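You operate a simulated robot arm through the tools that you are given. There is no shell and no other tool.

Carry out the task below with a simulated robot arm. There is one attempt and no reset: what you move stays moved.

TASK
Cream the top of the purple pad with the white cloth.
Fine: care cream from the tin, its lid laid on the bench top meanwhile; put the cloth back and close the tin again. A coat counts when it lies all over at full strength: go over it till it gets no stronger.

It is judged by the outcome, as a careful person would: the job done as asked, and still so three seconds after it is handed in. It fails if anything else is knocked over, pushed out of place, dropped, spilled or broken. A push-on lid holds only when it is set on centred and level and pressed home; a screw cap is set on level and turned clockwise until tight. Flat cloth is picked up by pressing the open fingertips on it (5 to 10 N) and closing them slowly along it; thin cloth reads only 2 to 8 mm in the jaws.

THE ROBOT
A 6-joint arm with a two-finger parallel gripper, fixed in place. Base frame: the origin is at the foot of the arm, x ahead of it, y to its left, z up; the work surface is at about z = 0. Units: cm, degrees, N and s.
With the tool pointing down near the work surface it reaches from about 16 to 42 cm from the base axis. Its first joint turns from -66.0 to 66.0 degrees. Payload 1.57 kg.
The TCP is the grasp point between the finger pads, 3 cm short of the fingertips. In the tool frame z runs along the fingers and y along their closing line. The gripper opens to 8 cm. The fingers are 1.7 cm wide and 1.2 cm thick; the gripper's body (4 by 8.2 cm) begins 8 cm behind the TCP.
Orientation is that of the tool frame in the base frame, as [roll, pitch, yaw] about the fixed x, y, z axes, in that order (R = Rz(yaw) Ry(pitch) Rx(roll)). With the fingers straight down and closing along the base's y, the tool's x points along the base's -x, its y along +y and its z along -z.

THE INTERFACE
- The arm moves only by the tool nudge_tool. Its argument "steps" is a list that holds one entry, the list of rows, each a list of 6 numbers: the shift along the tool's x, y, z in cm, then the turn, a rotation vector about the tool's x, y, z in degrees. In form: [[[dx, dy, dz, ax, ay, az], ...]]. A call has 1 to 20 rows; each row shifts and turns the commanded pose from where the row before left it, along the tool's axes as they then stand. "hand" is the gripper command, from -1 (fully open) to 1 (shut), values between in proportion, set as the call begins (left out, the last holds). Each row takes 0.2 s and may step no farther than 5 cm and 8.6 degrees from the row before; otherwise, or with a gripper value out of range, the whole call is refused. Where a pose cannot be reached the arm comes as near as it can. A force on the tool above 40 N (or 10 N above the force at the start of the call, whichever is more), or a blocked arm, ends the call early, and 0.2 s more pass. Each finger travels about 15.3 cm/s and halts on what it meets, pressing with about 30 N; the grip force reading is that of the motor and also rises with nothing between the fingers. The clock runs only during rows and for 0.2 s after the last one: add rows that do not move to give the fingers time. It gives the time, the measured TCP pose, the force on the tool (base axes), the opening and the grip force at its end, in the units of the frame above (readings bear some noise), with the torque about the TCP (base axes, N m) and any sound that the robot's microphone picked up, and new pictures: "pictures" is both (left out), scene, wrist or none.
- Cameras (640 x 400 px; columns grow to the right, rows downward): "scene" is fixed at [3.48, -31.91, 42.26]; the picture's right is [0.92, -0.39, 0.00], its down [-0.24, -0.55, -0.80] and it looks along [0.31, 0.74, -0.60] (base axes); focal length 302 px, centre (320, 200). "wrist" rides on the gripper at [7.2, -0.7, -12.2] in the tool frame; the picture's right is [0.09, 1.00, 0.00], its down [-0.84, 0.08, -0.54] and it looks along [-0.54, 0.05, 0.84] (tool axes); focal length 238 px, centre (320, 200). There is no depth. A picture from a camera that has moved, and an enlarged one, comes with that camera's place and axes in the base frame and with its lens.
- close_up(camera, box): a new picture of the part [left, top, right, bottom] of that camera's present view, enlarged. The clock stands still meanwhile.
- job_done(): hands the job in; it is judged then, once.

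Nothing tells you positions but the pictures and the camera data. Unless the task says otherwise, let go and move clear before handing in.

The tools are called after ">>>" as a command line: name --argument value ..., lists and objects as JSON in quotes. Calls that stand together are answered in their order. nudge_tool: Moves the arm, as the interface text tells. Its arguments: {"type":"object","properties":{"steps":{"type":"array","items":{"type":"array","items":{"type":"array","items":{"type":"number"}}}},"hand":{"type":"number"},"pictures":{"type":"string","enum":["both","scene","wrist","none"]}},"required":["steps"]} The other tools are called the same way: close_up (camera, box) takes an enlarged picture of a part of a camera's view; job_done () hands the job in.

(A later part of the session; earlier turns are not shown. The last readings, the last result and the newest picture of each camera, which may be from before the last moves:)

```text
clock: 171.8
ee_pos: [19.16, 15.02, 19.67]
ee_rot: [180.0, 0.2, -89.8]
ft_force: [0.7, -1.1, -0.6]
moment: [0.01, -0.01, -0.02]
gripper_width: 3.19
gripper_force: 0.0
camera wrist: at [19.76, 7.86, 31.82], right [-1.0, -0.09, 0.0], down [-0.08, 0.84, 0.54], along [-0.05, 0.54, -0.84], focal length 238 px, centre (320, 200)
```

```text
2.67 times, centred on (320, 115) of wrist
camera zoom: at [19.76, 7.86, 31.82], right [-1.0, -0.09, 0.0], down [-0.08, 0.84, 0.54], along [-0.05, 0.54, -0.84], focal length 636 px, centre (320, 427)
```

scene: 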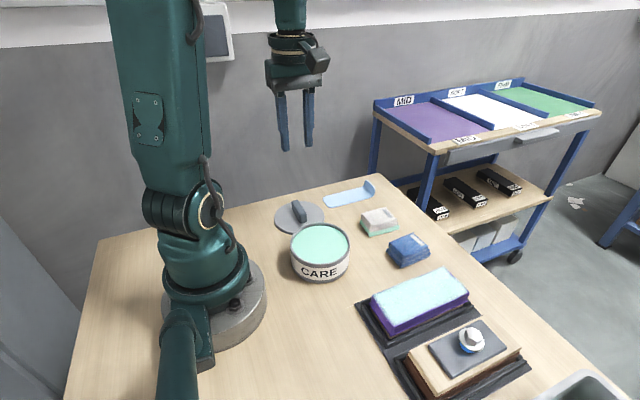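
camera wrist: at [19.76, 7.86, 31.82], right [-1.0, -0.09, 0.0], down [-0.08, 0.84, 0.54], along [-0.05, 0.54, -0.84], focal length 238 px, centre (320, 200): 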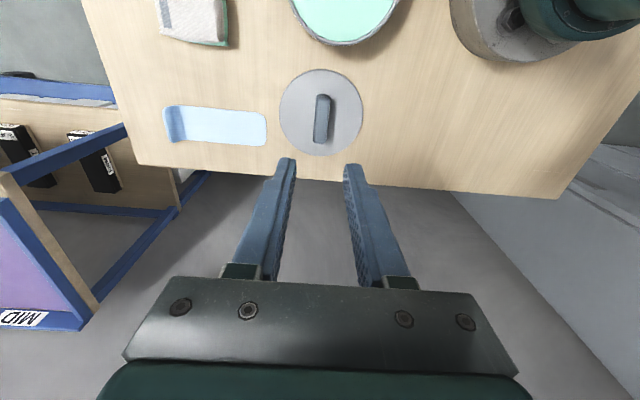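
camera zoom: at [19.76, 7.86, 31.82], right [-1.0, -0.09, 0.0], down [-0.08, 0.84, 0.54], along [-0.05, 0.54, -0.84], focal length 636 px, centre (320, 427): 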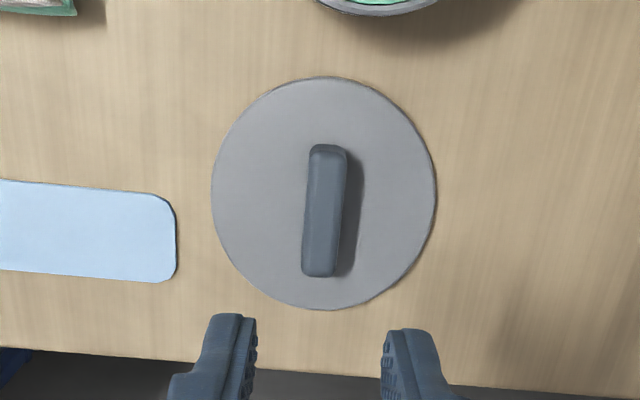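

>>> nudge_tool --steps '[[[-0.03, 0.07, 3, 0, 0, 0], [0, 0, 3, 0, 0, 0], [0, 0, 3, 0, 0, 0], [0, 0, 2.5, 0, 0, 0], [0, 0, 1.5, 0, 0, 0], [0, 0, 0.8, 0, 0, 0], [0, 0, 0.5, 0, 0, 0], [0, 0, 0, 0, 0, 0]]]'

>>> close_up --camera "wrist" --box '[230, 70, 410, 240]'

>>> close_up --camera "scene" --box '[260, 170, 340, 240]'

```text
clock: 173.7
ee_pos: [18.85, 15.12, 5.3]
ee_rot: [-179.9, 0.1, -90.1]
ft_force: [-0.6, 1.0, -0.6]
moment: [-0.02, 0.0, 0.02]
gripper_width: 3.18
gripper_force: 0.0
camera wrist: at [19.66, 7.9, 17.51], right [-1.0, -0.09, 0.0], down [-0.08, 0.84, 0.54], along [-0.05, 0.54, -0.84], focal length 238 px, centre (320, 200)
```

scene: 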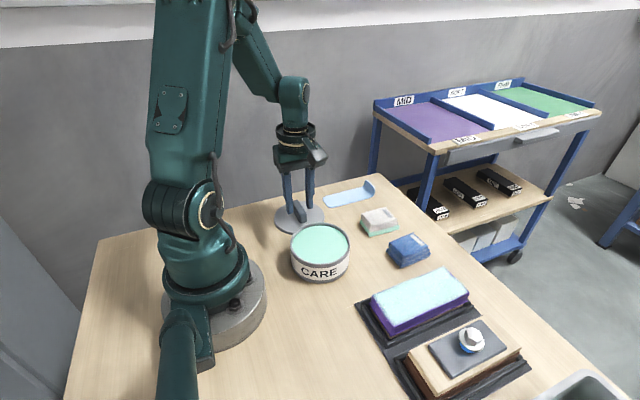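
wrist: 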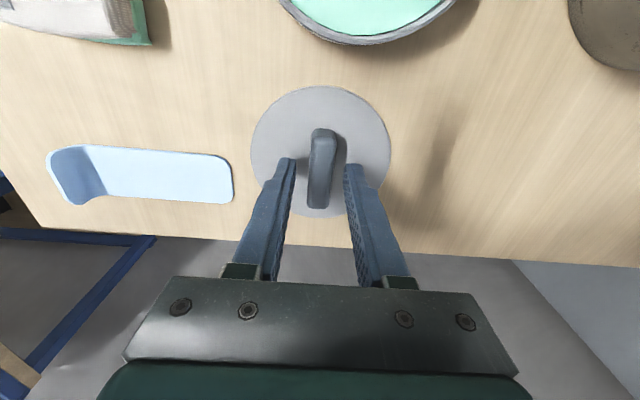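

```text
2.35 times, centred on (320, 155) of wrist
camera zoom: at [19.66, 7.9, 17.51], right [-1.0, -0.09, 0.0], down [-0.08, 0.84, 0.54], along [-0.05, 0.54, -0.84], focal length 561 px, centre (320, 306)
```

zoom: 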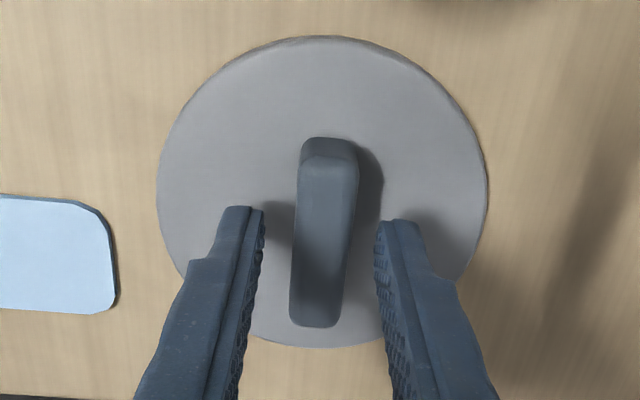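

```text
5.71 times, centred on (300, 205) of scene
camera zoom: at [3.48, -31.91, 42.26], right [0.92, -0.39, 0.0], down [-0.24, -0.55, -0.8], along [0.31, 0.74, -0.6], focal length 1728 px, centre (434, 171)
```

zoom: 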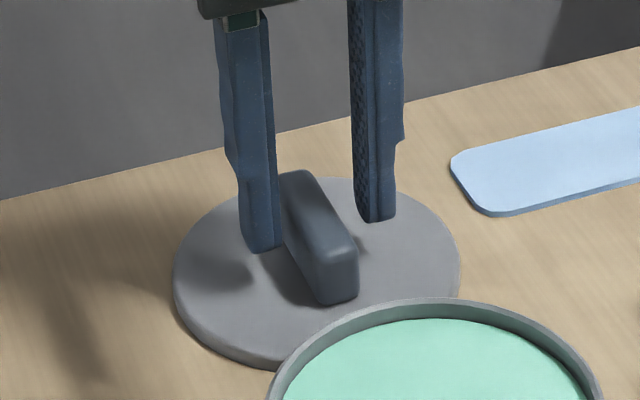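

>>> nudge_tool --steps '[[[0.08, 0.04, 0.3, 0, 0, 0], [0, 0, 0.26, 0, 0, 0], [0, 0, 0.08, 0, 0, 0], [0, 0, 0, 0, 0, 0]]]' --pictures "wrist"

>>> close_up --camera "wrist" --box '[230, 70, 410, 240]'

```text
clock: 174.7
ee_pos: [19.03, 15.02, 4.72]
ee_rot: [-180.0, 0.1, -90.1]
ft_force: [0.4, 0.1, -0.1]
moment: [0.0, -0.02, 0.01]
gripper_width: 3.21
gripper_force: 0.0
camera wrist: at [19.65, 7.83, 16.86], right [-1.0, -0.09, 0.0], down [-0.08, 0.84, 0.54], along [-0.05, 0.54, -0.84], focal length 238 px, centre (320, 200)
```

wrist: 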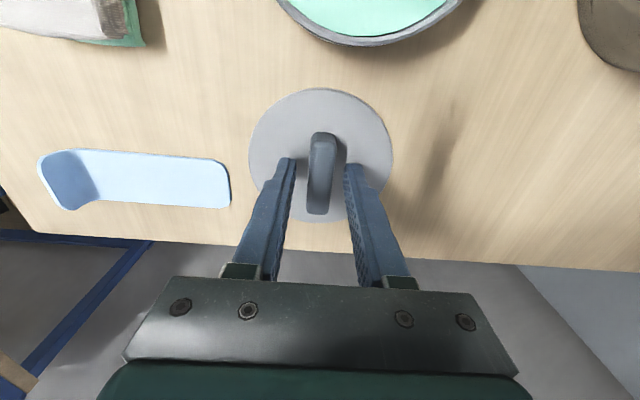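

```text
2.35 times, centred on (320, 155) of wrist
camera zoom: at [19.65, 7.83, 16.86], right [-1.0, -0.09, 0.0], down [-0.08, 0.84, 0.54], along [-0.05, 0.54, -0.84], focal length 561 px, centre (320, 306)
```

zoom: 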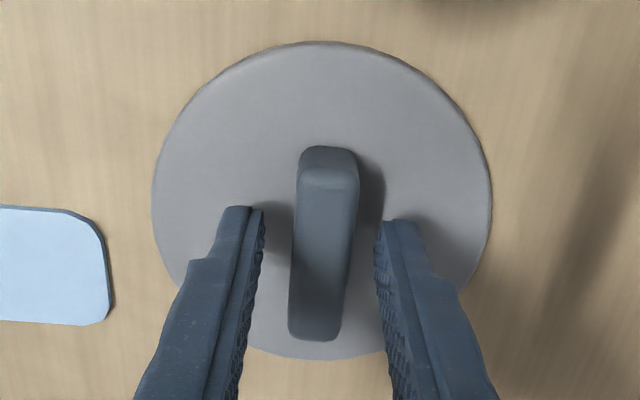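

The view matches the original grip pose. I'll close on the handle and lift the lid.

>>> nudge_tool --steps '[[[0, 0, 0, 0, 0, 0], [0, 0, 0, 0, 0, 0], [0, 0, 0, 0, 0, 0]]]' --hand 1 --pictures "wrist"

>>> nudge_tool --steps '[[[0, 0, -0.3, 0, 0, 0], [0, 0, -0.7, 0, 0, 0], [0, 0, -2, 0, 0, 0], [0, 0, -3, 0, 0, 0], [0, 0, -3, 0, 0, 0], [0, 0, -2, 0, 0, 0], [0, 0, 0, 0, 0, 0]]]'

>>> close_up --camera "wrist" --box '[230, 70, 410, 240]'

```text
clock: 175.4
ee_pos: [18.96, 15.05, 4.84]
ee_rot: [179.9, 0.1, -90.1]
ft_force: [0.2, -0.2, 0.3]
moment: [0.01, 0.0, -0.02]
gripper_width: 1.59
gripper_force: 29.9
camera wrist: at [19.65, 7.84, 16.86], right [-1.0, -0.09, 0.0], down [-0.08, 0.84, 0.54], along [-0.05, 0.54, -0.84], focal length 238 px, centre (320, 200)
```

wrist: 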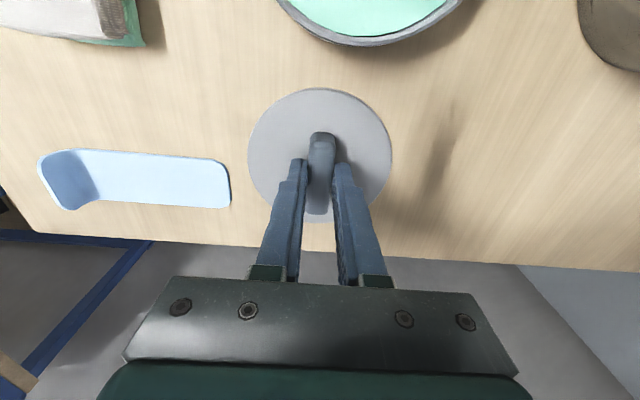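

```text
clock: 177.1
ee_pos: [18.97, 14.94, 15.95]
ee_rot: [180.0, 0.1, -90.0]
ft_force: [0.6, 0.3, -1.1]
moment: [-0.02, 0.01, -0.02]
gripper_width: 1.59
gripper_force: 29.7
camera wrist: at [19.67, 7.75, 27.98], right [-1.0, -0.09, 0.0], down [-0.08, 0.84, 0.54], along [-0.05, 0.54, -0.84], focal length 238 px, centre (320, 200)
```

scene: 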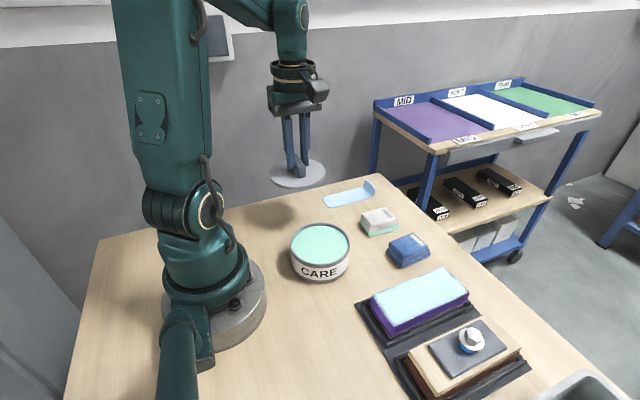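
wrist: 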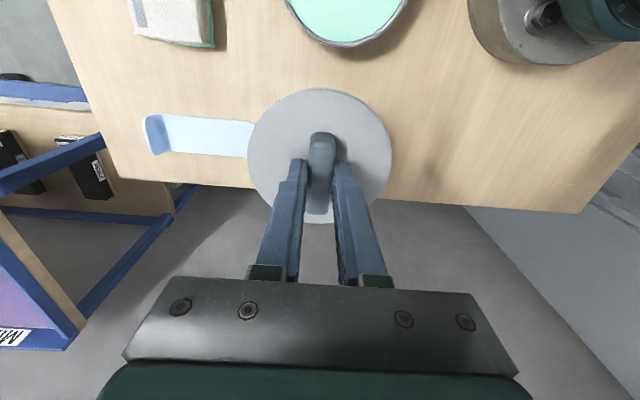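

```text
2.35 times, centred on (320, 155) of wrist
camera zoom: at [19.67, 7.75, 27.98], right [-1.0, -0.09, 0.0], down [-0.08, 0.84, 0.54], along [-0.05, 0.54, -0.84], focal length 561 px, centre (320, 306)
```

zoom: 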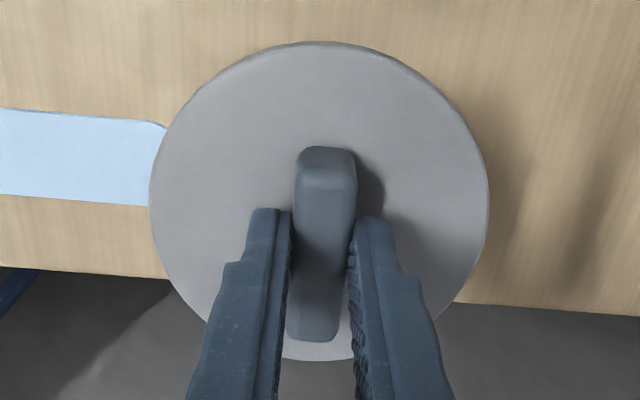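

The lid is gripped and lifted level. I'll carry it back over the tin, reversing the earlier displacement.

>>> nudge_tool --steps '[[[1.5, 0.1, 0, 0, 0, 0], [2, 0.1, 0, 0, 0, 0], [2, 0.1, 0, 0, 0, 0], [2, 0.1, 0, 0, 0, 0], [2, 0.1, 0, 0, 0, 0], [2, 0.1, 0, 0, 0, 0], [1.35, 0.12, 0, 0, 0, 0], [0, 0, 0, 0, 0, 0], [0, 0, 2, 0, 0, 0], [0, 0, 2, 0, 0, 0], [0, 0, 0.8, 0, 0, 0], [0, 0, 0, 0, 0, 0], [0, 0, 0, 0, 0, 0]]]'

>>> close_up --camera "wrist" --box '[230, 70, 410, 240]'

>>> close_up --camera "scene" --box '[275, 185, 365, 290]'

```text
clock: 179.8
ee_pos: [18.26, 2.04, 11.1]
ee_rot: [-180.0, 0.2, -90.0]
ft_force: [0.2, -0.5, -0.2]
moment: [0.0, 0.0, -0.02]
gripper_width: 1.58
gripper_force: 30.0
camera wrist: at [18.95, -5.05, 23.06], right [-1.0, -0.09, 0.0], down [-0.08, 0.84, 0.54], along [-0.05, 0.54, -0.84], focal length 238 px, centre (320, 200)
```

scene: 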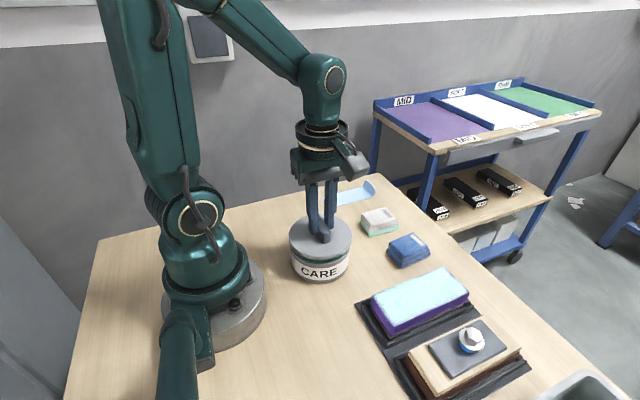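
wrist: 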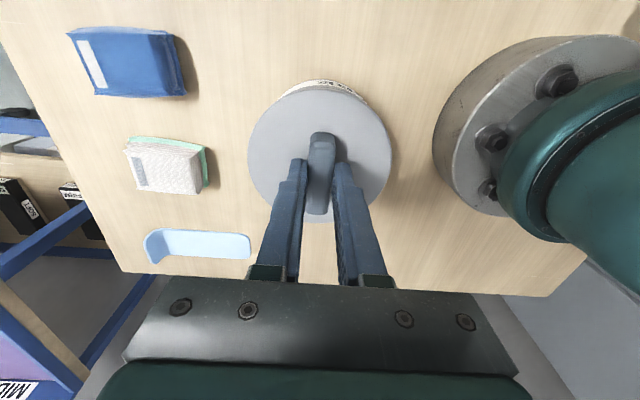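

```text
2.35 times, centred on (320, 155) of wrist
camera zoom: at [18.95, -5.05, 23.06], right [-1.0, -0.09, 0.0], down [-0.08, 0.84, 0.54], along [-0.05, 0.54, -0.84], focal length 561 px, centre (320, 306)
```

zoom: 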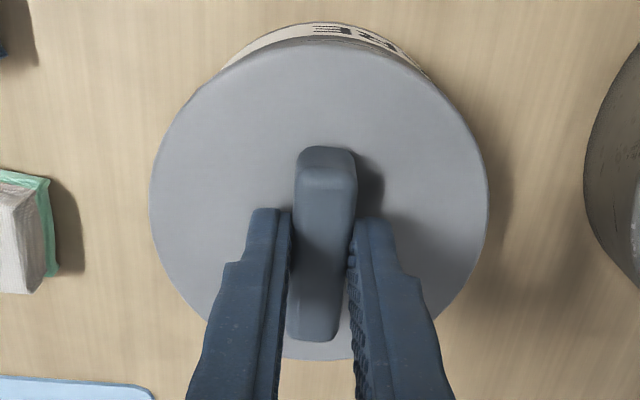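

```text
3.81 times, centred on (320, 238) of scene
camera zoom: at [3.48, -31.91, 42.26], right [0.92, -0.39, 0.0], down [-0.24, -0.55, -0.8], along [0.31, 0.74, -0.6], focal length 1152 px, centre (320, 57)
```

zoom: 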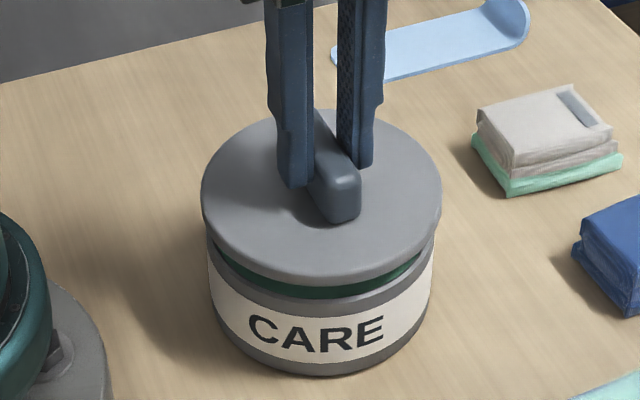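

>>> nudge_tool --steps '[[[0.08, 0, 0.2, 0, 0, 0], [0, 0, 0.3, 0, 0, 0], [0, 0, 0.2, 0, 0, 0], [0, 0, 0, 0, 0, 0], [0, 0, 0, 0, 0, 0]]]' --pictures "wrist"

>>> close_up --camera "scene" --box '[275, 185, 365, 290]'

```text
clock: 181.1
ee_pos: [18.35, 2.18, 10.4]
ee_rot: [179.9, 0.2, -90.0]
ft_force: [-0.3, 0.1, -0.7]
moment: [0.01, -0.02, 0.01]
gripper_width: 1.62
gripper_force: 30.1
camera wrist: at [18.93, -5.11, 22.35], right [-1.0, -0.09, 0.0], down [-0.08, 0.84, 0.54], along [-0.05, 0.54, -0.84], focal length 238 px, centre (320, 200)
```

wrist: 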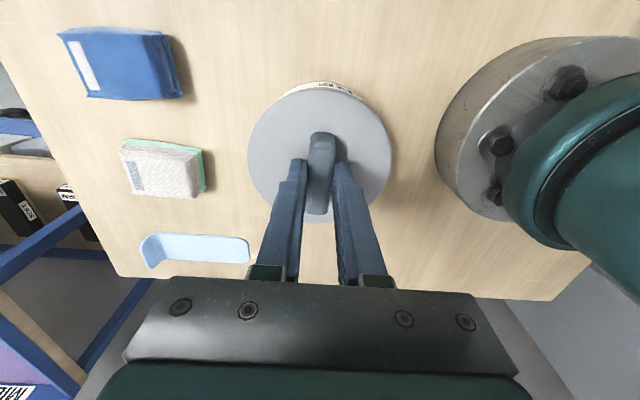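

```text
3.81 times, centred on (320, 238) of scene
camera zoom: at [3.48, -31.91, 42.26], right [0.92, -0.39, 0.0], down [-0.24, -0.55, -0.8], along [0.31, 0.74, -0.6], focal length 1152 px, centre (320, 57)
```

zoom: 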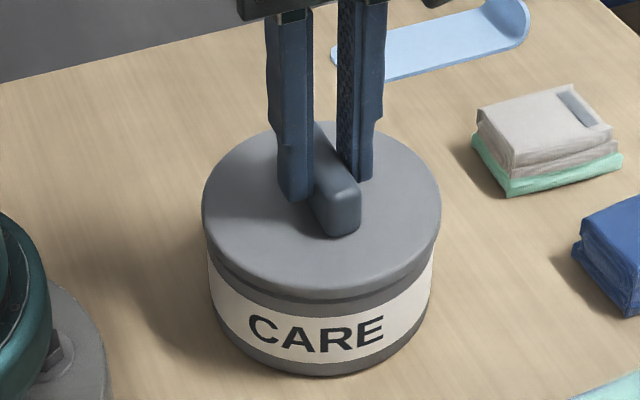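

The lid is aligned within a few tenths of a millimetre and close to seating. I'll lower it in small steps while watching the force.

>>> nudge_tool --steps '[[[0, 0, 0.1, 0, 0, 0], [0, 0, 0.1, 0, 0, 0], [0, 0, 0.1, 0, 0, 0], [0, 0, 0, 0, 0, 0]]]' --pictures "none"

>>> close_up --camera "scene" --box '[275, 185, 365, 290]'

```text
clock: 182.1
ee_pos: [18.2, 2.09, 9.94]
ee_rot: [-180.0, 0.1, -90.0]
ft_force: [-0.7, 0.6, 0.7]
moment: [0.01, -0.02, 0.01]
gripper_width: 1.59
gripper_force: 29.3
```

```text
3.81 times, centred on (320, 238) of scene
camera zoom: at [3.48, -31.91, 42.26], right [0.92, -0.39, 0.0], down [-0.24, -0.55, -0.8], along [0.31, 0.74, -0.6], focal length 1152 px, centre (320, 57)
```

zoom: 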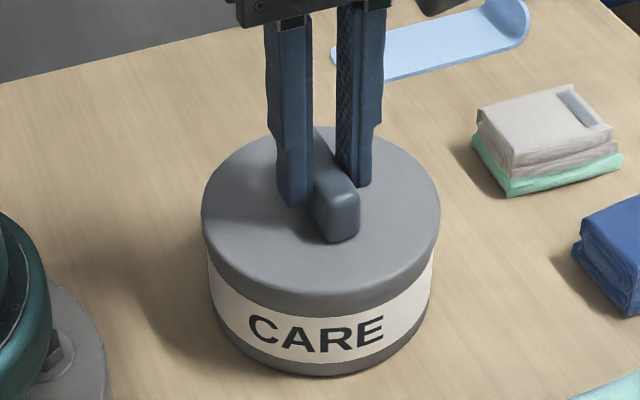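

>>> nudge_tool --steps '[[[0, 0, 0.05, 0, 0, 0], [0, 0, 0.05, 0, 0, 0], [0, 0, 0, 0, 0, 0]]]' --pictures "none"

>>> nudge_tool --steps '[[[0, 0, 0.05, 0, 0, 0], [0, 0, 0, 0, 0, 0]]]' --pictures "none"

```text
clock: 182.8
ee_pos: [18.25, 1.92, 9.9]
ee_rot: [-180.0, 0.1, -89.9]
ft_force: [0.6, -0.3, 0.2]
moment: [0.01, -0.01, 0.0]
gripper_width: 1.62
gripper_force: 30.3
```

```text
clock: 183.4
ee_pos: [18.21, 2.1, 9.73]
ee_rot: [-180.0, 0.2, -89.9]
ft_force: [0.1, -0.2, -0.8]
moment: [-0.01, 0.02, 0.02]
gripper_width: 1.6
gripper_force: 30.0
```

>>> nudge_tool --steps '[[[0, 0, 0.04, 0, 0, 0], [0, 0, 0, 0, 0, 0]]]' --pictures "none"

>>> nudge_tool --steps '[[[0, 0, 0.04, 0, 0, 0], [0, 0, 0, 0, 0, 0]]]' --pictures "none"

>>> close_up --camera "scene" --box '[275, 185, 365, 290]'

```text
clock: 184.1
ee_pos: [18.32, 2.11, 9.72]
ee_rot: [-179.9, 0.2, -90.0]
ft_force: [-0.5, -0.3, -1.3]
moment: [0.01, 0.02, -0.01]
gripper_width: 1.6
gripper_force: 30.0
```

```text
clock: 184.7
ee_pos: [18.29, 1.92, 9.82]
ee_rot: [179.8, 0.1, -90.0]
ft_force: [-13.0, 1.8, 29.3]
moment: [0.09, 0.34, 0.0]
gripper_width: 1.61
gripper_force: 30.4
heard: snap
```

```text
3.81 times, centred on (320, 238) of scene
camera zoom: at [3.47, -31.91, 42.26], right [0.92, -0.39, 0.0], down [-0.24, -0.55, -0.8], along [0.31, 0.74, -0.6], focal length 1152 px, centre (320, 57)
```

zoom: 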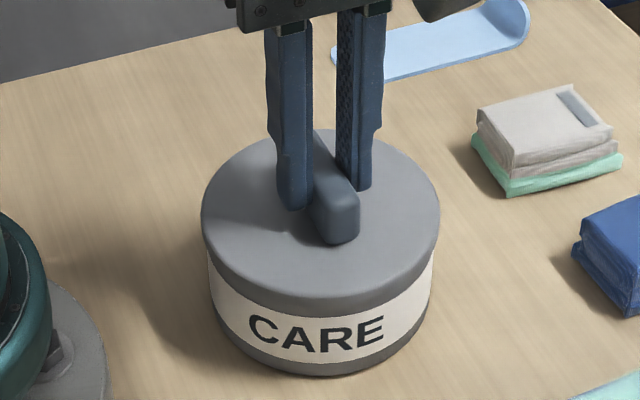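

I heard the lid snap home at 29 N. I'll check the seam, then ease the side load before releasing.

>>> close_up --camera "scene" --box '[280, 220, 360, 285]'

>>> nudge_tool --steps '[[[0, 0.03, 0, 0, 0, 0], [0, 0, 0, 0, 0, 0]]]' --pictures "wrist"

```text
6.15 times, centred on (320, 252) of scene
camera zoom: at [3.47, -31.91, 42.26], right [0.92, -0.39, 0.0], down [-0.24, -0.55, -0.8], along [0.31, 0.74, -0.6], focal length 1862 px, centre (320, -123)
```

zoom: 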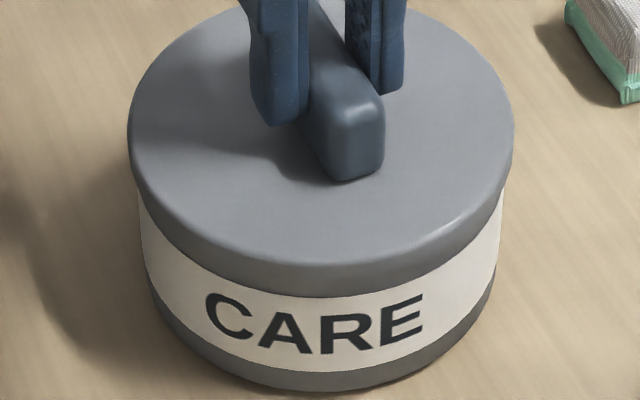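

```text
clock: 185.2
ee_pos: [18.16, 2.12, 9.59]
ee_rot: [180.0, 0.0, -90.1]
ft_force: [-11.3, 3.3, 20.7]
moment: [0.04, 0.28, 0.02]
gripper_width: 1.59
gripper_force: 29.5
camera wrist: at [18.89, -5.13, 21.82], right [-1.0, -0.09, 0.0], down [-0.08, 0.84, 0.54], along [-0.05, 0.54, -0.84], focal length 238 px, centre (320, 200)
```

wrist: 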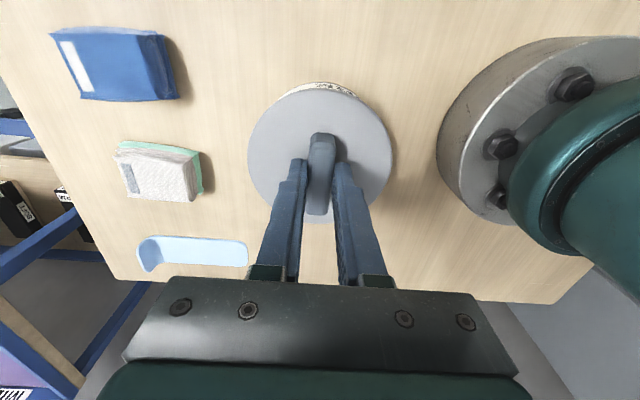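

>>> nudge_tool --steps '[[[0, 0.03, -0.02, 0, 0, 0], [0, 0, 0, 0, 0, 0]]]' --pictures "none"

```text
clock: 185.8
ee_pos: [18.39, 2.13, 9.71]
ee_rot: [-179.9, 0.1, -90.0]
ft_force: [-0.3, 0.1, -0.6]
moment: [-0.01, 0.01, -0.01]
gripper_width: 1.59
gripper_force: 30.3
heard: snap
```

A second snap came with the force dropping to zero, so I need to check whether the lid is home or has popped loose.

>>> close_up --camera "scene" --box '[275, 185, 365, 290]'

>>> close_up --camera "scene" --box '[280, 220, 360, 285]'

>>> close_up --camera "wrist" --box '[230, 70, 410, 240]'

```text
3.81 times, centred on (320, 238) of scene
camera zoom: at [3.48, -31.91, 42.26], right [0.92, -0.39, 0.0], down [-0.24, -0.55, -0.8], along [0.31, 0.74, -0.6], focal length 1152 px, centre (320, 57)
```

zoom: 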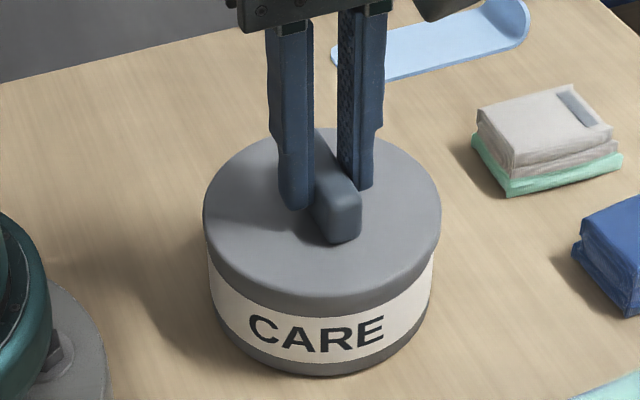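

```text
6.15 times, centred on (320, 252) of scene
camera zoom: at [3.48, -31.91, 42.26], right [0.92, -0.39, 0.0], down [-0.24, -0.55, -0.8], along [0.31, 0.74, -0.6], focal length 1862 px, centre (320, -123)
```

zoom: 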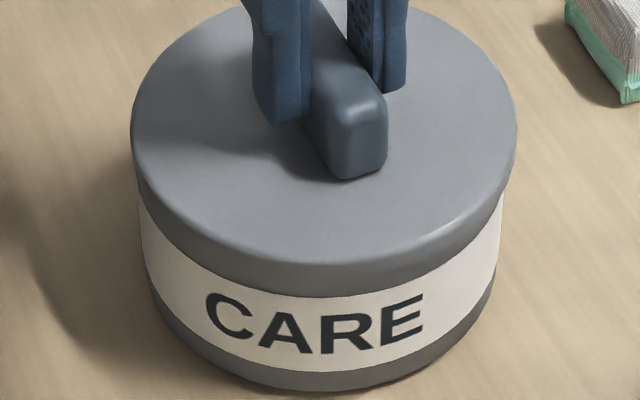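

```text
2.35 times, centred on (320, 155) of wrist
camera zoom: at [18.92, -5.12, 21.83], right [-1.0, -0.09, 0.0], down [-0.08, 0.84, 0.54], along [-0.05, 0.54, -0.84], focal length 561 px, centre (320, 306)
```

zoom: 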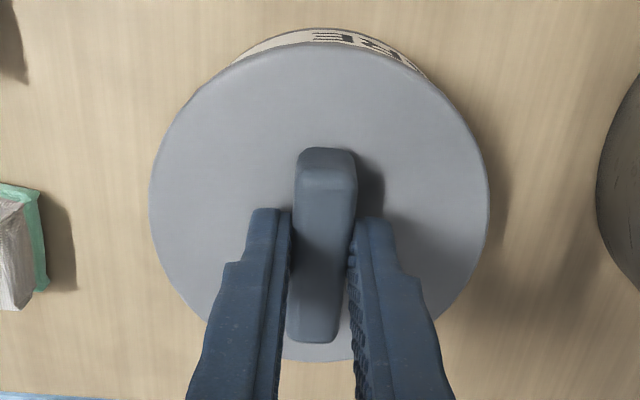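

The lid now sits about 0.9 mm off in +x and unlatched; the side load told me the grip was slightly off-centre. I'll raise it a touch, shift -x by 0.9 mm, and press again.

>>> nudge_tool --steps '[[[0, 0, -0.1, 0, 0, 0], [0, 0.09, 0, 0, 0, 0], [0, 0, 0, 0, 0, 0], [0, 0, 0, 0, 0, 0]]]' --pictures "wrist"

>>> close_up --camera "scene" --box '[280, 220, 360, 285]'

```text
clock: 186.8
ee_pos: [18.16, 1.97, 9.86]
ee_rot: [179.9, 0.0, -90.0]
ft_force: [0.0, 0.7, 0.1]
moment: [-0.01, 0.01, 0.03]
gripper_width: 1.6
gripper_force: 30.3
camera wrist: at [18.79, -5.12, 21.94], right [-1.0, -0.09, 0.0], down [-0.08, 0.84, 0.54], along [-0.05, 0.54, -0.84], focal length 238 px, centre (320, 200)
```

wrist: 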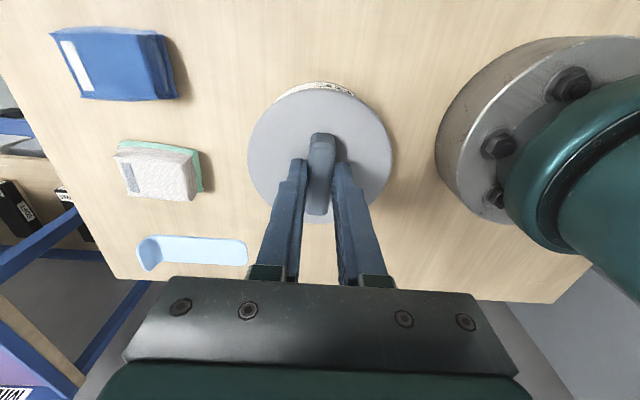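

```text
6.15 times, centred on (320, 252) of scene
camera zoom: at [3.48, -31.91, 42.26], right [0.92, -0.39, 0.0], down [-0.24, -0.55, -0.8], along [0.31, 0.74, -0.6], focal length 1862 px, centre (320, -123)
```

zoom: 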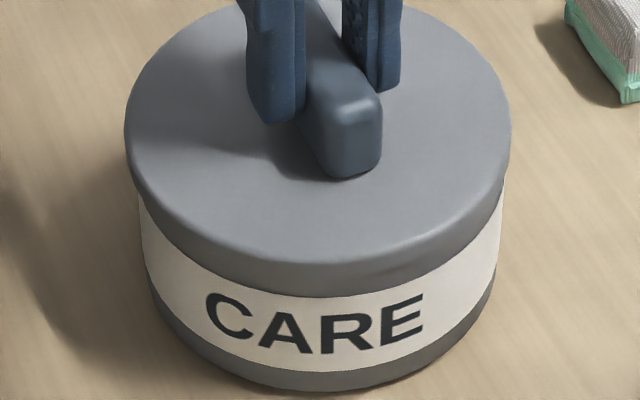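

>>> nudge_tool --steps '[[[0, -0.06, 0, 0, 0, 0], [0, 0, 0, 0, 0, 0], [0, 0, 0, 0, 0, 0]]]' --pictures "wrist"

>>> close_up --camera "scene" --box '[280, 220, 360, 285]'

>>> close_up --camera "wrist" --box '[230, 70, 410, 240]'

```text
clock: 187.7
ee_pos: [18.27, 2.11, 9.94]
ee_rot: [179.9, 0.0, -90.0]
ft_force: [0.5, 0.0, -0.7]
moment: [-0.01, 0.0, -0.01]
gripper_width: 1.6
gripper_force: 29.7
camera wrist: at [18.85, -5.11, 21.97], right [-1.0, -0.09, 0.0], down [-0.08, 0.84, 0.54], along [-0.05, 0.54, -0.84], focal length 238 px, centre (320, 200)
```

wrist: 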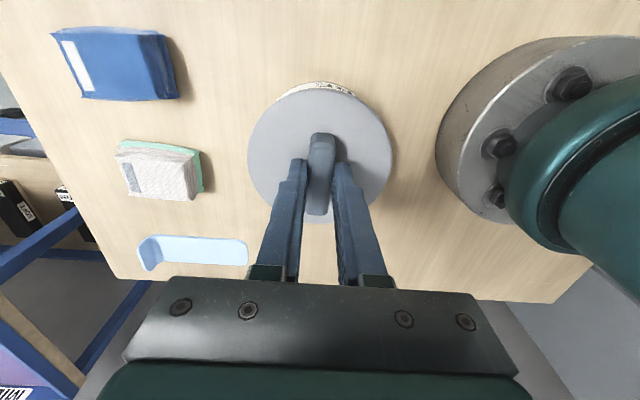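

```text
6.15 times, centred on (320, 252) of scene
camera zoom: at [3.48, -31.91, 42.26], right [0.92, -0.39, 0.0], down [-0.24, -0.55, -0.8], along [0.31, 0.74, -0.6], focal length 1862 px, centre (320, -123)
```

zoom: 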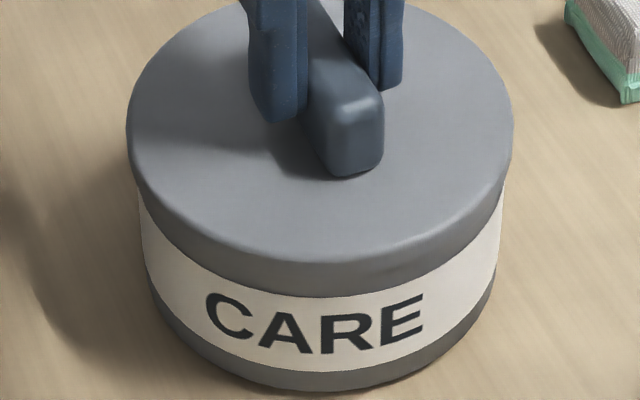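

```text
2.35 times, centred on (320, 155) of wrist
camera zoom: at [18.85, -5.11, 21.97], right [-1.0, -0.09, 0.0], down [-0.08, 0.84, 0.54], along [-0.05, 0.54, -0.84], focal length 561 px, centre (320, 306)
```

zoom: 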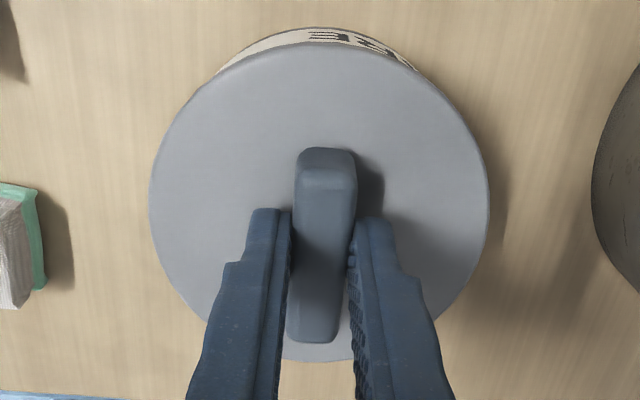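

Aligned. Now I'll press down in small steps.

>>> nudge_tool --steps '[[[0, -0.01, 0.04, 0, 0, 0], [0, 0, 0.04, 0, 0, 0], [0, 0, 0, 0, 0, 0]]]' --pictures "none"

>>> nudge_tool --steps '[[[0, 0, 0.04, 0, 0, 0], [0, 0, 0, 0, 0, 0]]]' --pictures "none"

```text
clock: 188.4
ee_pos: [18.07, 2.15, 9.85]
ee_rot: [-180.0, 0.1, -90.0]
ft_force: [-0.4, 0.2, -0.6]
moment: [0.0, 0.0, 0.01]
gripper_width: 1.59
gripper_force: 30.2
```

```text
clock: 189.1
ee_pos: [18.18, 2.08, 9.82]
ee_rot: [-180.0, 0.1, -90.0]
ft_force: [0.4, 0.7, -0.1]
moment: [-0.01, -0.02, 0.01]
gripper_width: 1.57
gripper_force: 29.9
```

>>> nudge_tool --steps '[[[0, 0, 0.03, 0, 0, 0], [0, 0, 0, 0, 0, 0]]]' --pictures "none"

>>> nudge_tool --steps '[[[0, 0, 0.03, 0, 0, 0], [0, 0, 0, 0, 0, 0]]]' --pictures "none"

```text
clock: 189.7
ee_pos: [18.13, 2.04, 9.66]
ee_rot: [-180.0, 0.1, -89.9]
ft_force: [0.0, 0.4, -1.0]
moment: [-0.02, 0.01, 0.0]
gripper_width: 1.59
gripper_force: 29.9
```

```text
clock: 190.2
ee_pos: [18.16, 1.99, 9.72]
ee_rot: [-179.9, 0.1, -90.0]
ft_force: [-3.4, 0.2, 10.3]
moment: [-0.03, 0.07, -0.03]
gripper_width: 1.6
gripper_force: 29.9
```

>>> nudge_tool --steps '[[[0, 0, 0.03, 0, 0, 0], [0, 0, 0, 0, 0, 0]]]' --pictures "none"

>>> nudge_tool --steps '[[[0, 0, 0.03, 0, 0, 0], [0, 0, 0, 0, 0, 0]]]' --pictures "none"

```text
clock: 190.8
ee_pos: [18.17, 2.11, 9.66]
ee_rot: [180.0, 0.0, -90.0]
ft_force: [-7.8, 0.0, 30.1]
moment: [0.04, 0.21, 0.0]
gripper_width: 1.6
gripper_force: 29.3
```

```text
clock: 191.4
ee_pos: [18.21, 2.08, 9.61]
ee_rot: [180.0, 0.2, -90.0]
ft_force: [-10.1, 1.2, 29.2]
moment: [0.05, 0.26, 0.0]
gripper_width: 1.6
gripper_force: 30.0
```

>>> close_up --camera "scene" --box '[280, 220, 360, 285]'

>>> close_up --camera "wrist" --box '[230, 70, 410, 240]'

```text
6.15 times, centred on (320, 252) of scene
camera zoom: at [3.47, -31.91, 42.26], right [0.92, -0.39, 0.0], down [-0.24, -0.55, -0.8], along [0.31, 0.74, -0.6], focal length 1862 px, centre (320, -123)
```

zoom: 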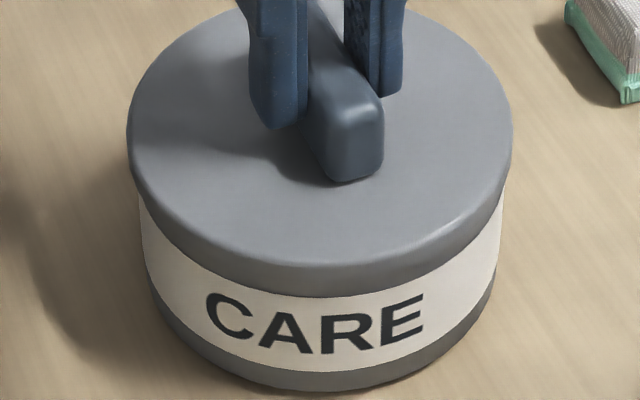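

```text
2.35 times, centred on (320, 155) of wrist
camera zoom: at [18.86, -5.12, 21.73], right [-1.0, -0.09, 0.0], down [-0.08, 0.84, 0.54], along [-0.05, 0.54, -0.84], focal length 561 px, centre (320, 306)
```

zoom: 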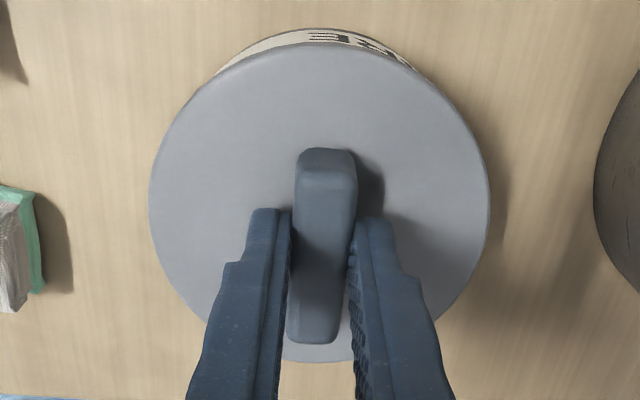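

>>> nudge_tool --steps '[[[0, 0.03, 0.03, 0, 0, 0], [0, 0, 0, 0, 0, 0]]]' --pictures "none"

```text
clock: 192.1
ee_pos: [18.22, 2.1, 9.68]
ee_rot: [-180.0, 0.0, -89.9]
ft_force: [-4.8, -4.5, 24.5]
moment: [-0.1, 0.13, 0.03]
gripper_width: 1.57
gripper_force: 30.2
```

The fingers are starting to slip on the handle, so more push this way adds little. I'll back off in tiny steps and see whether the lid holds against a slight pull.

>>> nudge_tool --steps '[[[0, 0, -0.02, 0, 0, 0], [0, 0, 0, 0, 0, 0]]]' --pictures "none"

>>> nudge_tool --steps '[[[0, 0, -0.02, 0, 0, 0], [0, 0, 0, 0, 0, 0]]]' --pictures "none"

```text
clock: 192.7
ee_pos: [18.19, 2.03, 9.56]
ee_rot: [-179.9, 0.1, -90.1]
ft_force: [2.1, -2.0, 7.0]
moment: [-0.26, 0.0, 0.01]
gripper_width: 1.6
gripper_force: 29.8
```

```text
clock: 193.2
ee_pos: [18.19, 2.16, 9.66]
ee_rot: [-180.0, 0.1, -90.1]
ft_force: [0.3, 0.1, 0.0]
moment: [0.0, -0.04, 0.0]
gripper_width: 1.6
gripper_force: 30.1
```

>>> nudge_tool --steps '[[[0, 0, -0.02, 0, 0, 0], [0, 0, 0, 0, 0, 0]]]' --pictures "wrist"

>>> close_up --camera "scene" --box '[280, 220, 360, 285]'

```text
clock: 193.8
ee_pos: [18.13, 2.02, 9.64]
ee_rot: [-180.0, 0.2, -90.0]
ft_force: [0.6, 0.8, -1.4]
moment: [0.03, 0.01, -0.03]
gripper_width: 1.58
gripper_force: 29.6
camera wrist: at [18.81, -5.12, 21.75], right [-1.0, -0.09, 0.0], down [-0.08, 0.84, 0.54], along [-0.05, 0.54, -0.84], focal length 238 px, centre (320, 200)
```

wrist: 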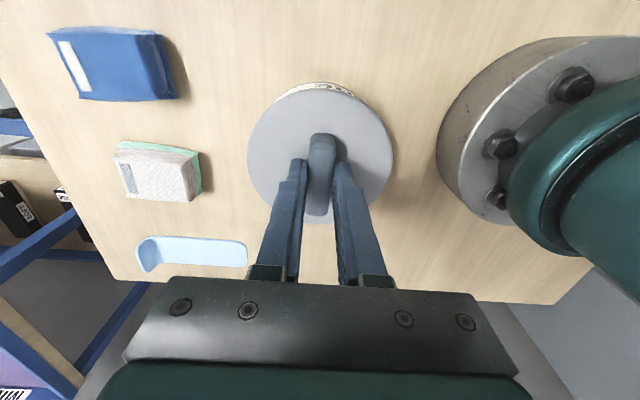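

```text
6.15 times, centred on (320, 252) of scene
camera zoom: at [3.48, -31.91, 42.26], right [0.92, -0.39, 0.0], down [-0.24, -0.55, -0.8], along [0.31, 0.74, -0.6], focal length 1862 px, centre (320, -123)
```

zoom: 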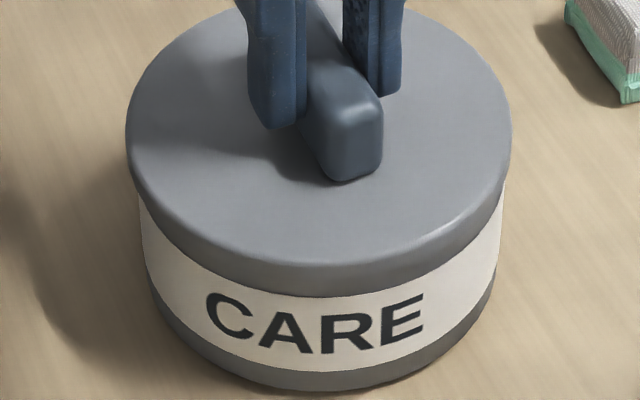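

The lid still moves with the hand, so it isn't latched, and it now sits about 0.7 mm to -x. I'll re-centre it, let go, and then press it home with open fingertips on the lid beside the handle, so no side load can pop it.

>>> nudge_tool --steps '[[[0, -0.07, 0, 0, 0, 0], [0, 0, 0, 0, 0, 0], [0, 0, 0, 0, 0, 0]]]' --pictures "wrist"

>>> close_up --camera "scene" --box '[280, 220, 360, 285]'

```text
clock: 194.7
ee_pos: [18.17, 2.12, 9.72]
ee_rot: [180.0, 0.1, -90.0]
ft_force: [0.2, -0.3, 0.3]
moment: [-0.01, -0.04, 0.04]
gripper_width: 1.6
gripper_force: 30.0
camera wrist: at [18.9, -5.13, 21.74], right [-1.0, -0.09, 0.0], down [-0.08, 0.84, 0.54], along [-0.05, 0.54, -0.84], focal length 238 px, centre (320, 200)
```

wrist: 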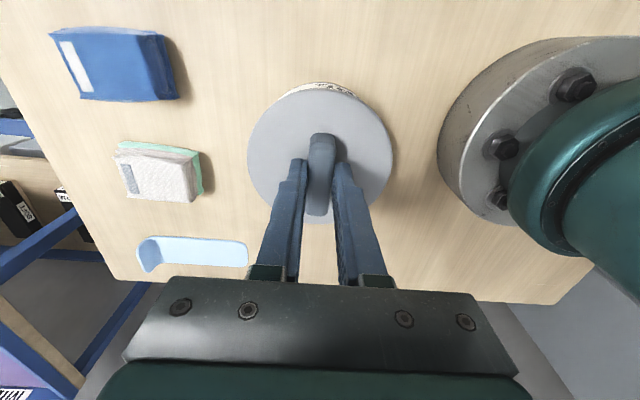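

```text
6.15 times, centred on (320, 252) of scene
camera zoom: at [3.48, -31.91, 42.26], right [0.92, -0.39, 0.0], down [-0.24, -0.55, -0.8], along [0.31, 0.74, -0.6], focal length 1862 px, centre (320, -123)
```

zoom: 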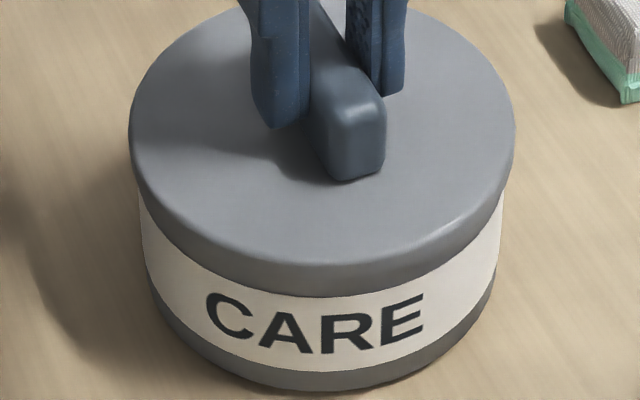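

>>> close_up --camera "scene" --box '[288, 232, 308, 262]'

>>> close_up --camera "scene" --box '[334, 232, 354, 262]'

```text
13.33 times, centred on (298, 247) of scene
camera zoom: at [3.48, -31.91, 42.26], right [0.92, -0.39, 0.0], down [-0.24, -0.55, -0.8], along [0.31, 0.74, -0.6], focal length 4033 px, centre (613, -427)
```

zoom: 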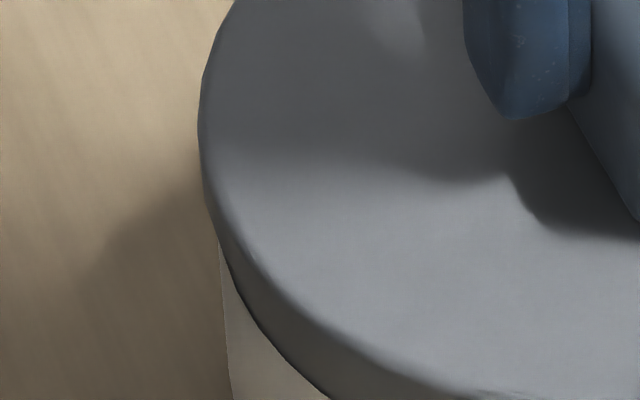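

```text
13.33 times, centred on (344, 247) of scene
camera zoom: at [3.48, -31.91, 42.26], right [0.92, -0.39, 0.0], down [-0.24, -0.55, -0.8], along [0.31, 0.74, -0.6], focal length 4033 px, centre (0, -427)
```

zoom: 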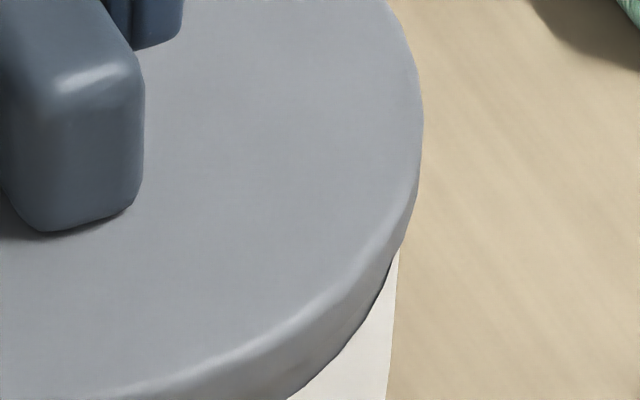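

The lid is centred to about 0.2 mm in x. I'll open the fingers now, leaving them straddling the handle.

>>> nudge_tool --steps '[[[0, 0.02, 0, 0, 0, 0], [0, 0, 0, 0, 0, 0]]]' --pictures "none"

>>> nudge_tool --steps '[[[0, 0, 0, 0, 0, 0], [0, 0, 0, 0, 0, 0], [0, 0, 0, 0, 0, 0]]]' --hand 0.35 --pictures "wrist"

>>> close_up --camera "scene" --box '[280, 210, 360, 285]'

>>> close_up --camera "wrist" --box '[230, 70, 410, 240]'

```text
clock: 195.2
ee_pos: [18.29, 2.02, 9.59]
ee_rot: [-180.0, 0.1, -90.0]
ft_force: [-0.2, -0.1, 0.2]
moment: [-0.02, -0.02, 0.01]
gripper_width: 1.59
gripper_force: 30.1
```

```text
clock: 196.1
ee_pos: [18.19, 2.24, 9.59]
ee_rot: [179.9, 0.1, -90.0]
ft_force: [0.3, 0.5, -0.6]
moment: [0.03, 0.0, 0.03]
gripper_width: 2.62
gripper_force: 0.1
heard: snap
camera wrist: at [18.86, -5.13, 21.75], right [-1.0, -0.09, 0.0], down [-0.08, 0.84, 0.54], along [-0.05, 0.54, -0.84], focal length 238 px, centre (320, 200)
```

wrist: 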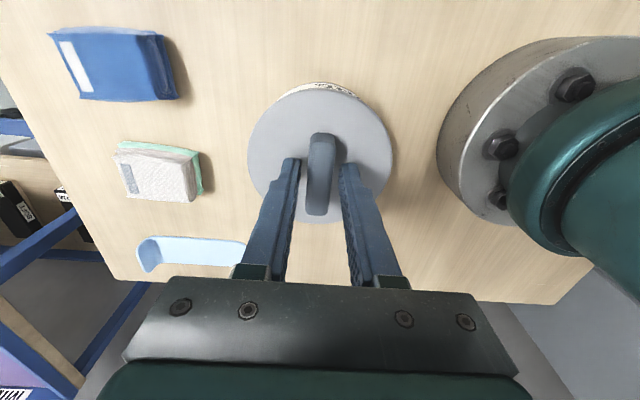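

```text
5.33 times, centred on (320, 248) of scene
camera zoom: at [3.48, -31.91, 42.26], right [0.92, -0.39, 0.0], down [-0.24, -0.55, -0.8], along [0.31, 0.74, -0.6], focal length 1613 px, centre (320, -53)
```

zoom: 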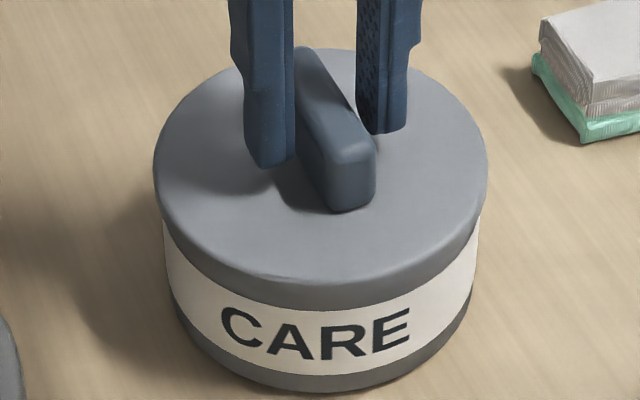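

```text
2.35 times, centred on (320, 155) of wrist
camera zoom: at [18.86, -5.13, 21.75], right [-1.0, -0.09, 0.0], down [-0.08, 0.84, 0.54], along [-0.05, 0.54, -0.84], focal length 561 px, centre (320, 306)
```

zoom: 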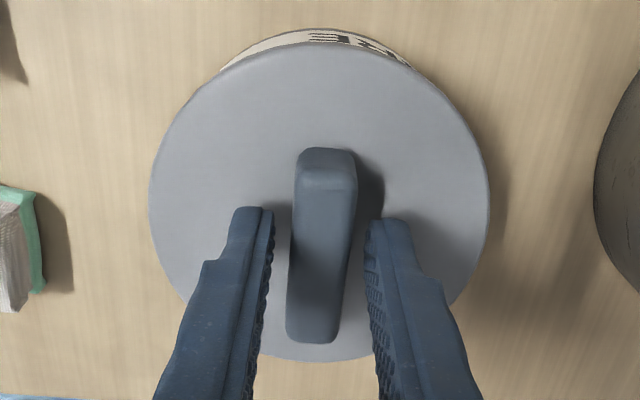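

A snap sounded as the fingers opened: the lid dropped into its seat and latched, sitting symmetric and level. I'll confirm by pressing lightly with the open fingertips on the lid beside the handle.

>>> nudge_tool --steps '[[[0, 0, 0.08, 0, 0, 0], [0, 0, 0.08, 0, 0, 0], [0, 0, 0, 0, 0, 0]]]' --pictures "none"

>>> nudge_tool --steps '[[[0, 0, 0.05, 0, 0, 0], [0, 0, 0, 0, 0, 0]]]' --pictures "none"

```text
clock: 196.8
ee_pos: [18.3, 2.07, 9.44]
ee_rot: [180.0, 0.0, -90.0]
ft_force: [-0.1, 0.3, 0.2]
moment: [0.0, 0.02, -0.01]
gripper_width: 2.6
gripper_force: 0.1
```

```text
clock: 197.4
ee_pos: [18.25, 2.09, 9.34]
ee_rot: [180.0, 0.0, -90.0]
ft_force: [0.2, 0.2, -0.1]
moment: [0.0, 0.0, 0.04]
gripper_width: 2.61
gripper_force: 0.1
```

>>> nudge_tool --steps '[[[0, 0, 0.05, 0, 0, 0], [0, 0, 0, 0, 0, 0]]]' --pictures "none"

>>> nudge_tool --steps '[[[0, 0, 0.04, 0, 0, 0], [0, 0, 0, 0, 0, 0]]]' --pictures "none"

>>> close_up --camera "scene" --box '[280, 210, 360, 285]'

```text
clock: 198.1
ee_pos: [18.2, 2.18, 9.41]
ee_rot: [-180.0, 0.2, -89.9]
ft_force: [-0.9, -0.5, 0.2]
moment: [-0.01, 0.0, 0.0]
gripper_width: 2.59
gripper_force: 0.0
```

```text
clock: 198.7
ee_pos: [18.17, 2.03, 9.35]
ee_rot: [-180.0, 0.1, -90.0]
ft_force: [-0.1, 0.1, -0.2]
moment: [-0.01, 0.02, 0.0]
gripper_width: 2.6
gripper_force: 0.1
```

```text
5.33 times, centred on (320, 248) of scene
camera zoom: at [3.48, -31.91, 42.26], right [0.92, -0.39, 0.0], down [-0.24, -0.55, -0.8], along [0.31, 0.74, -0.6], focal length 1613 px, centre (320, -53)
```

zoom: 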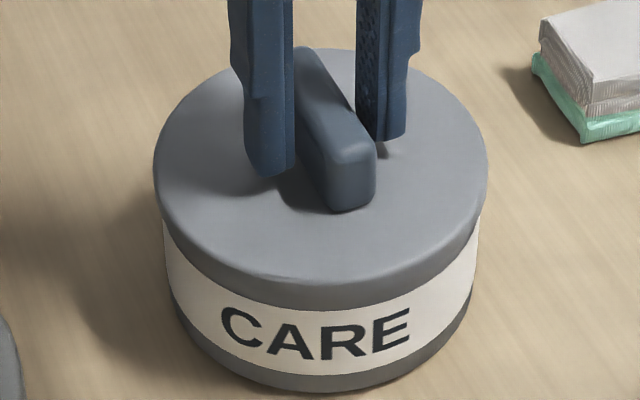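

>>> nudge_tool --steps '[[[0, 0, 0.05, 0, 0, 0], [0, 0, 0.05, 0, 0, 0], [0, 0, 0, 0, 0, 0]]]' --pictures "none"

>>> nudge_tool --steps '[[[0, 0, 0.05, 0, 0, 0], [0, 0, 0, 0, 0, 0]]]' --pictures "none"

>>> nudge_tool --steps '[[[0, 0, 0.04, 0, 0, 0], [0, 0, 0, 0, 0, 0]]]' --pictures "none"

```text
clock: 199.4
ee_pos: [18.19, 2.02, 9.2]
ee_rot: [180.0, 0.1, -89.9]
ft_force: [-0.2, 0.1, -0.7]
moment: [-0.01, -0.02, -0.02]
gripper_width: 2.59
gripper_force: 0.1
```

```text
clock: 200.1
ee_pos: [18.29, 2.14, 9.21]
ee_rot: [-180.0, 0.1, -90.0]
ft_force: [-0.5, 0.7, -0.5]
moment: [-0.01, 0.0, -0.02]
gripper_width: 2.61
gripper_force: 0.0
```

```text
clock: 200.7
ee_pos: [18.24, 2.08, 9.04]
ee_rot: [-180.0, 0.1, -90.0]
ft_force: [0.6, 0.7, -0.1]
moment: [0.0, 0.0, -0.01]
gripper_width: 2.59
gripper_force: 0.1
```

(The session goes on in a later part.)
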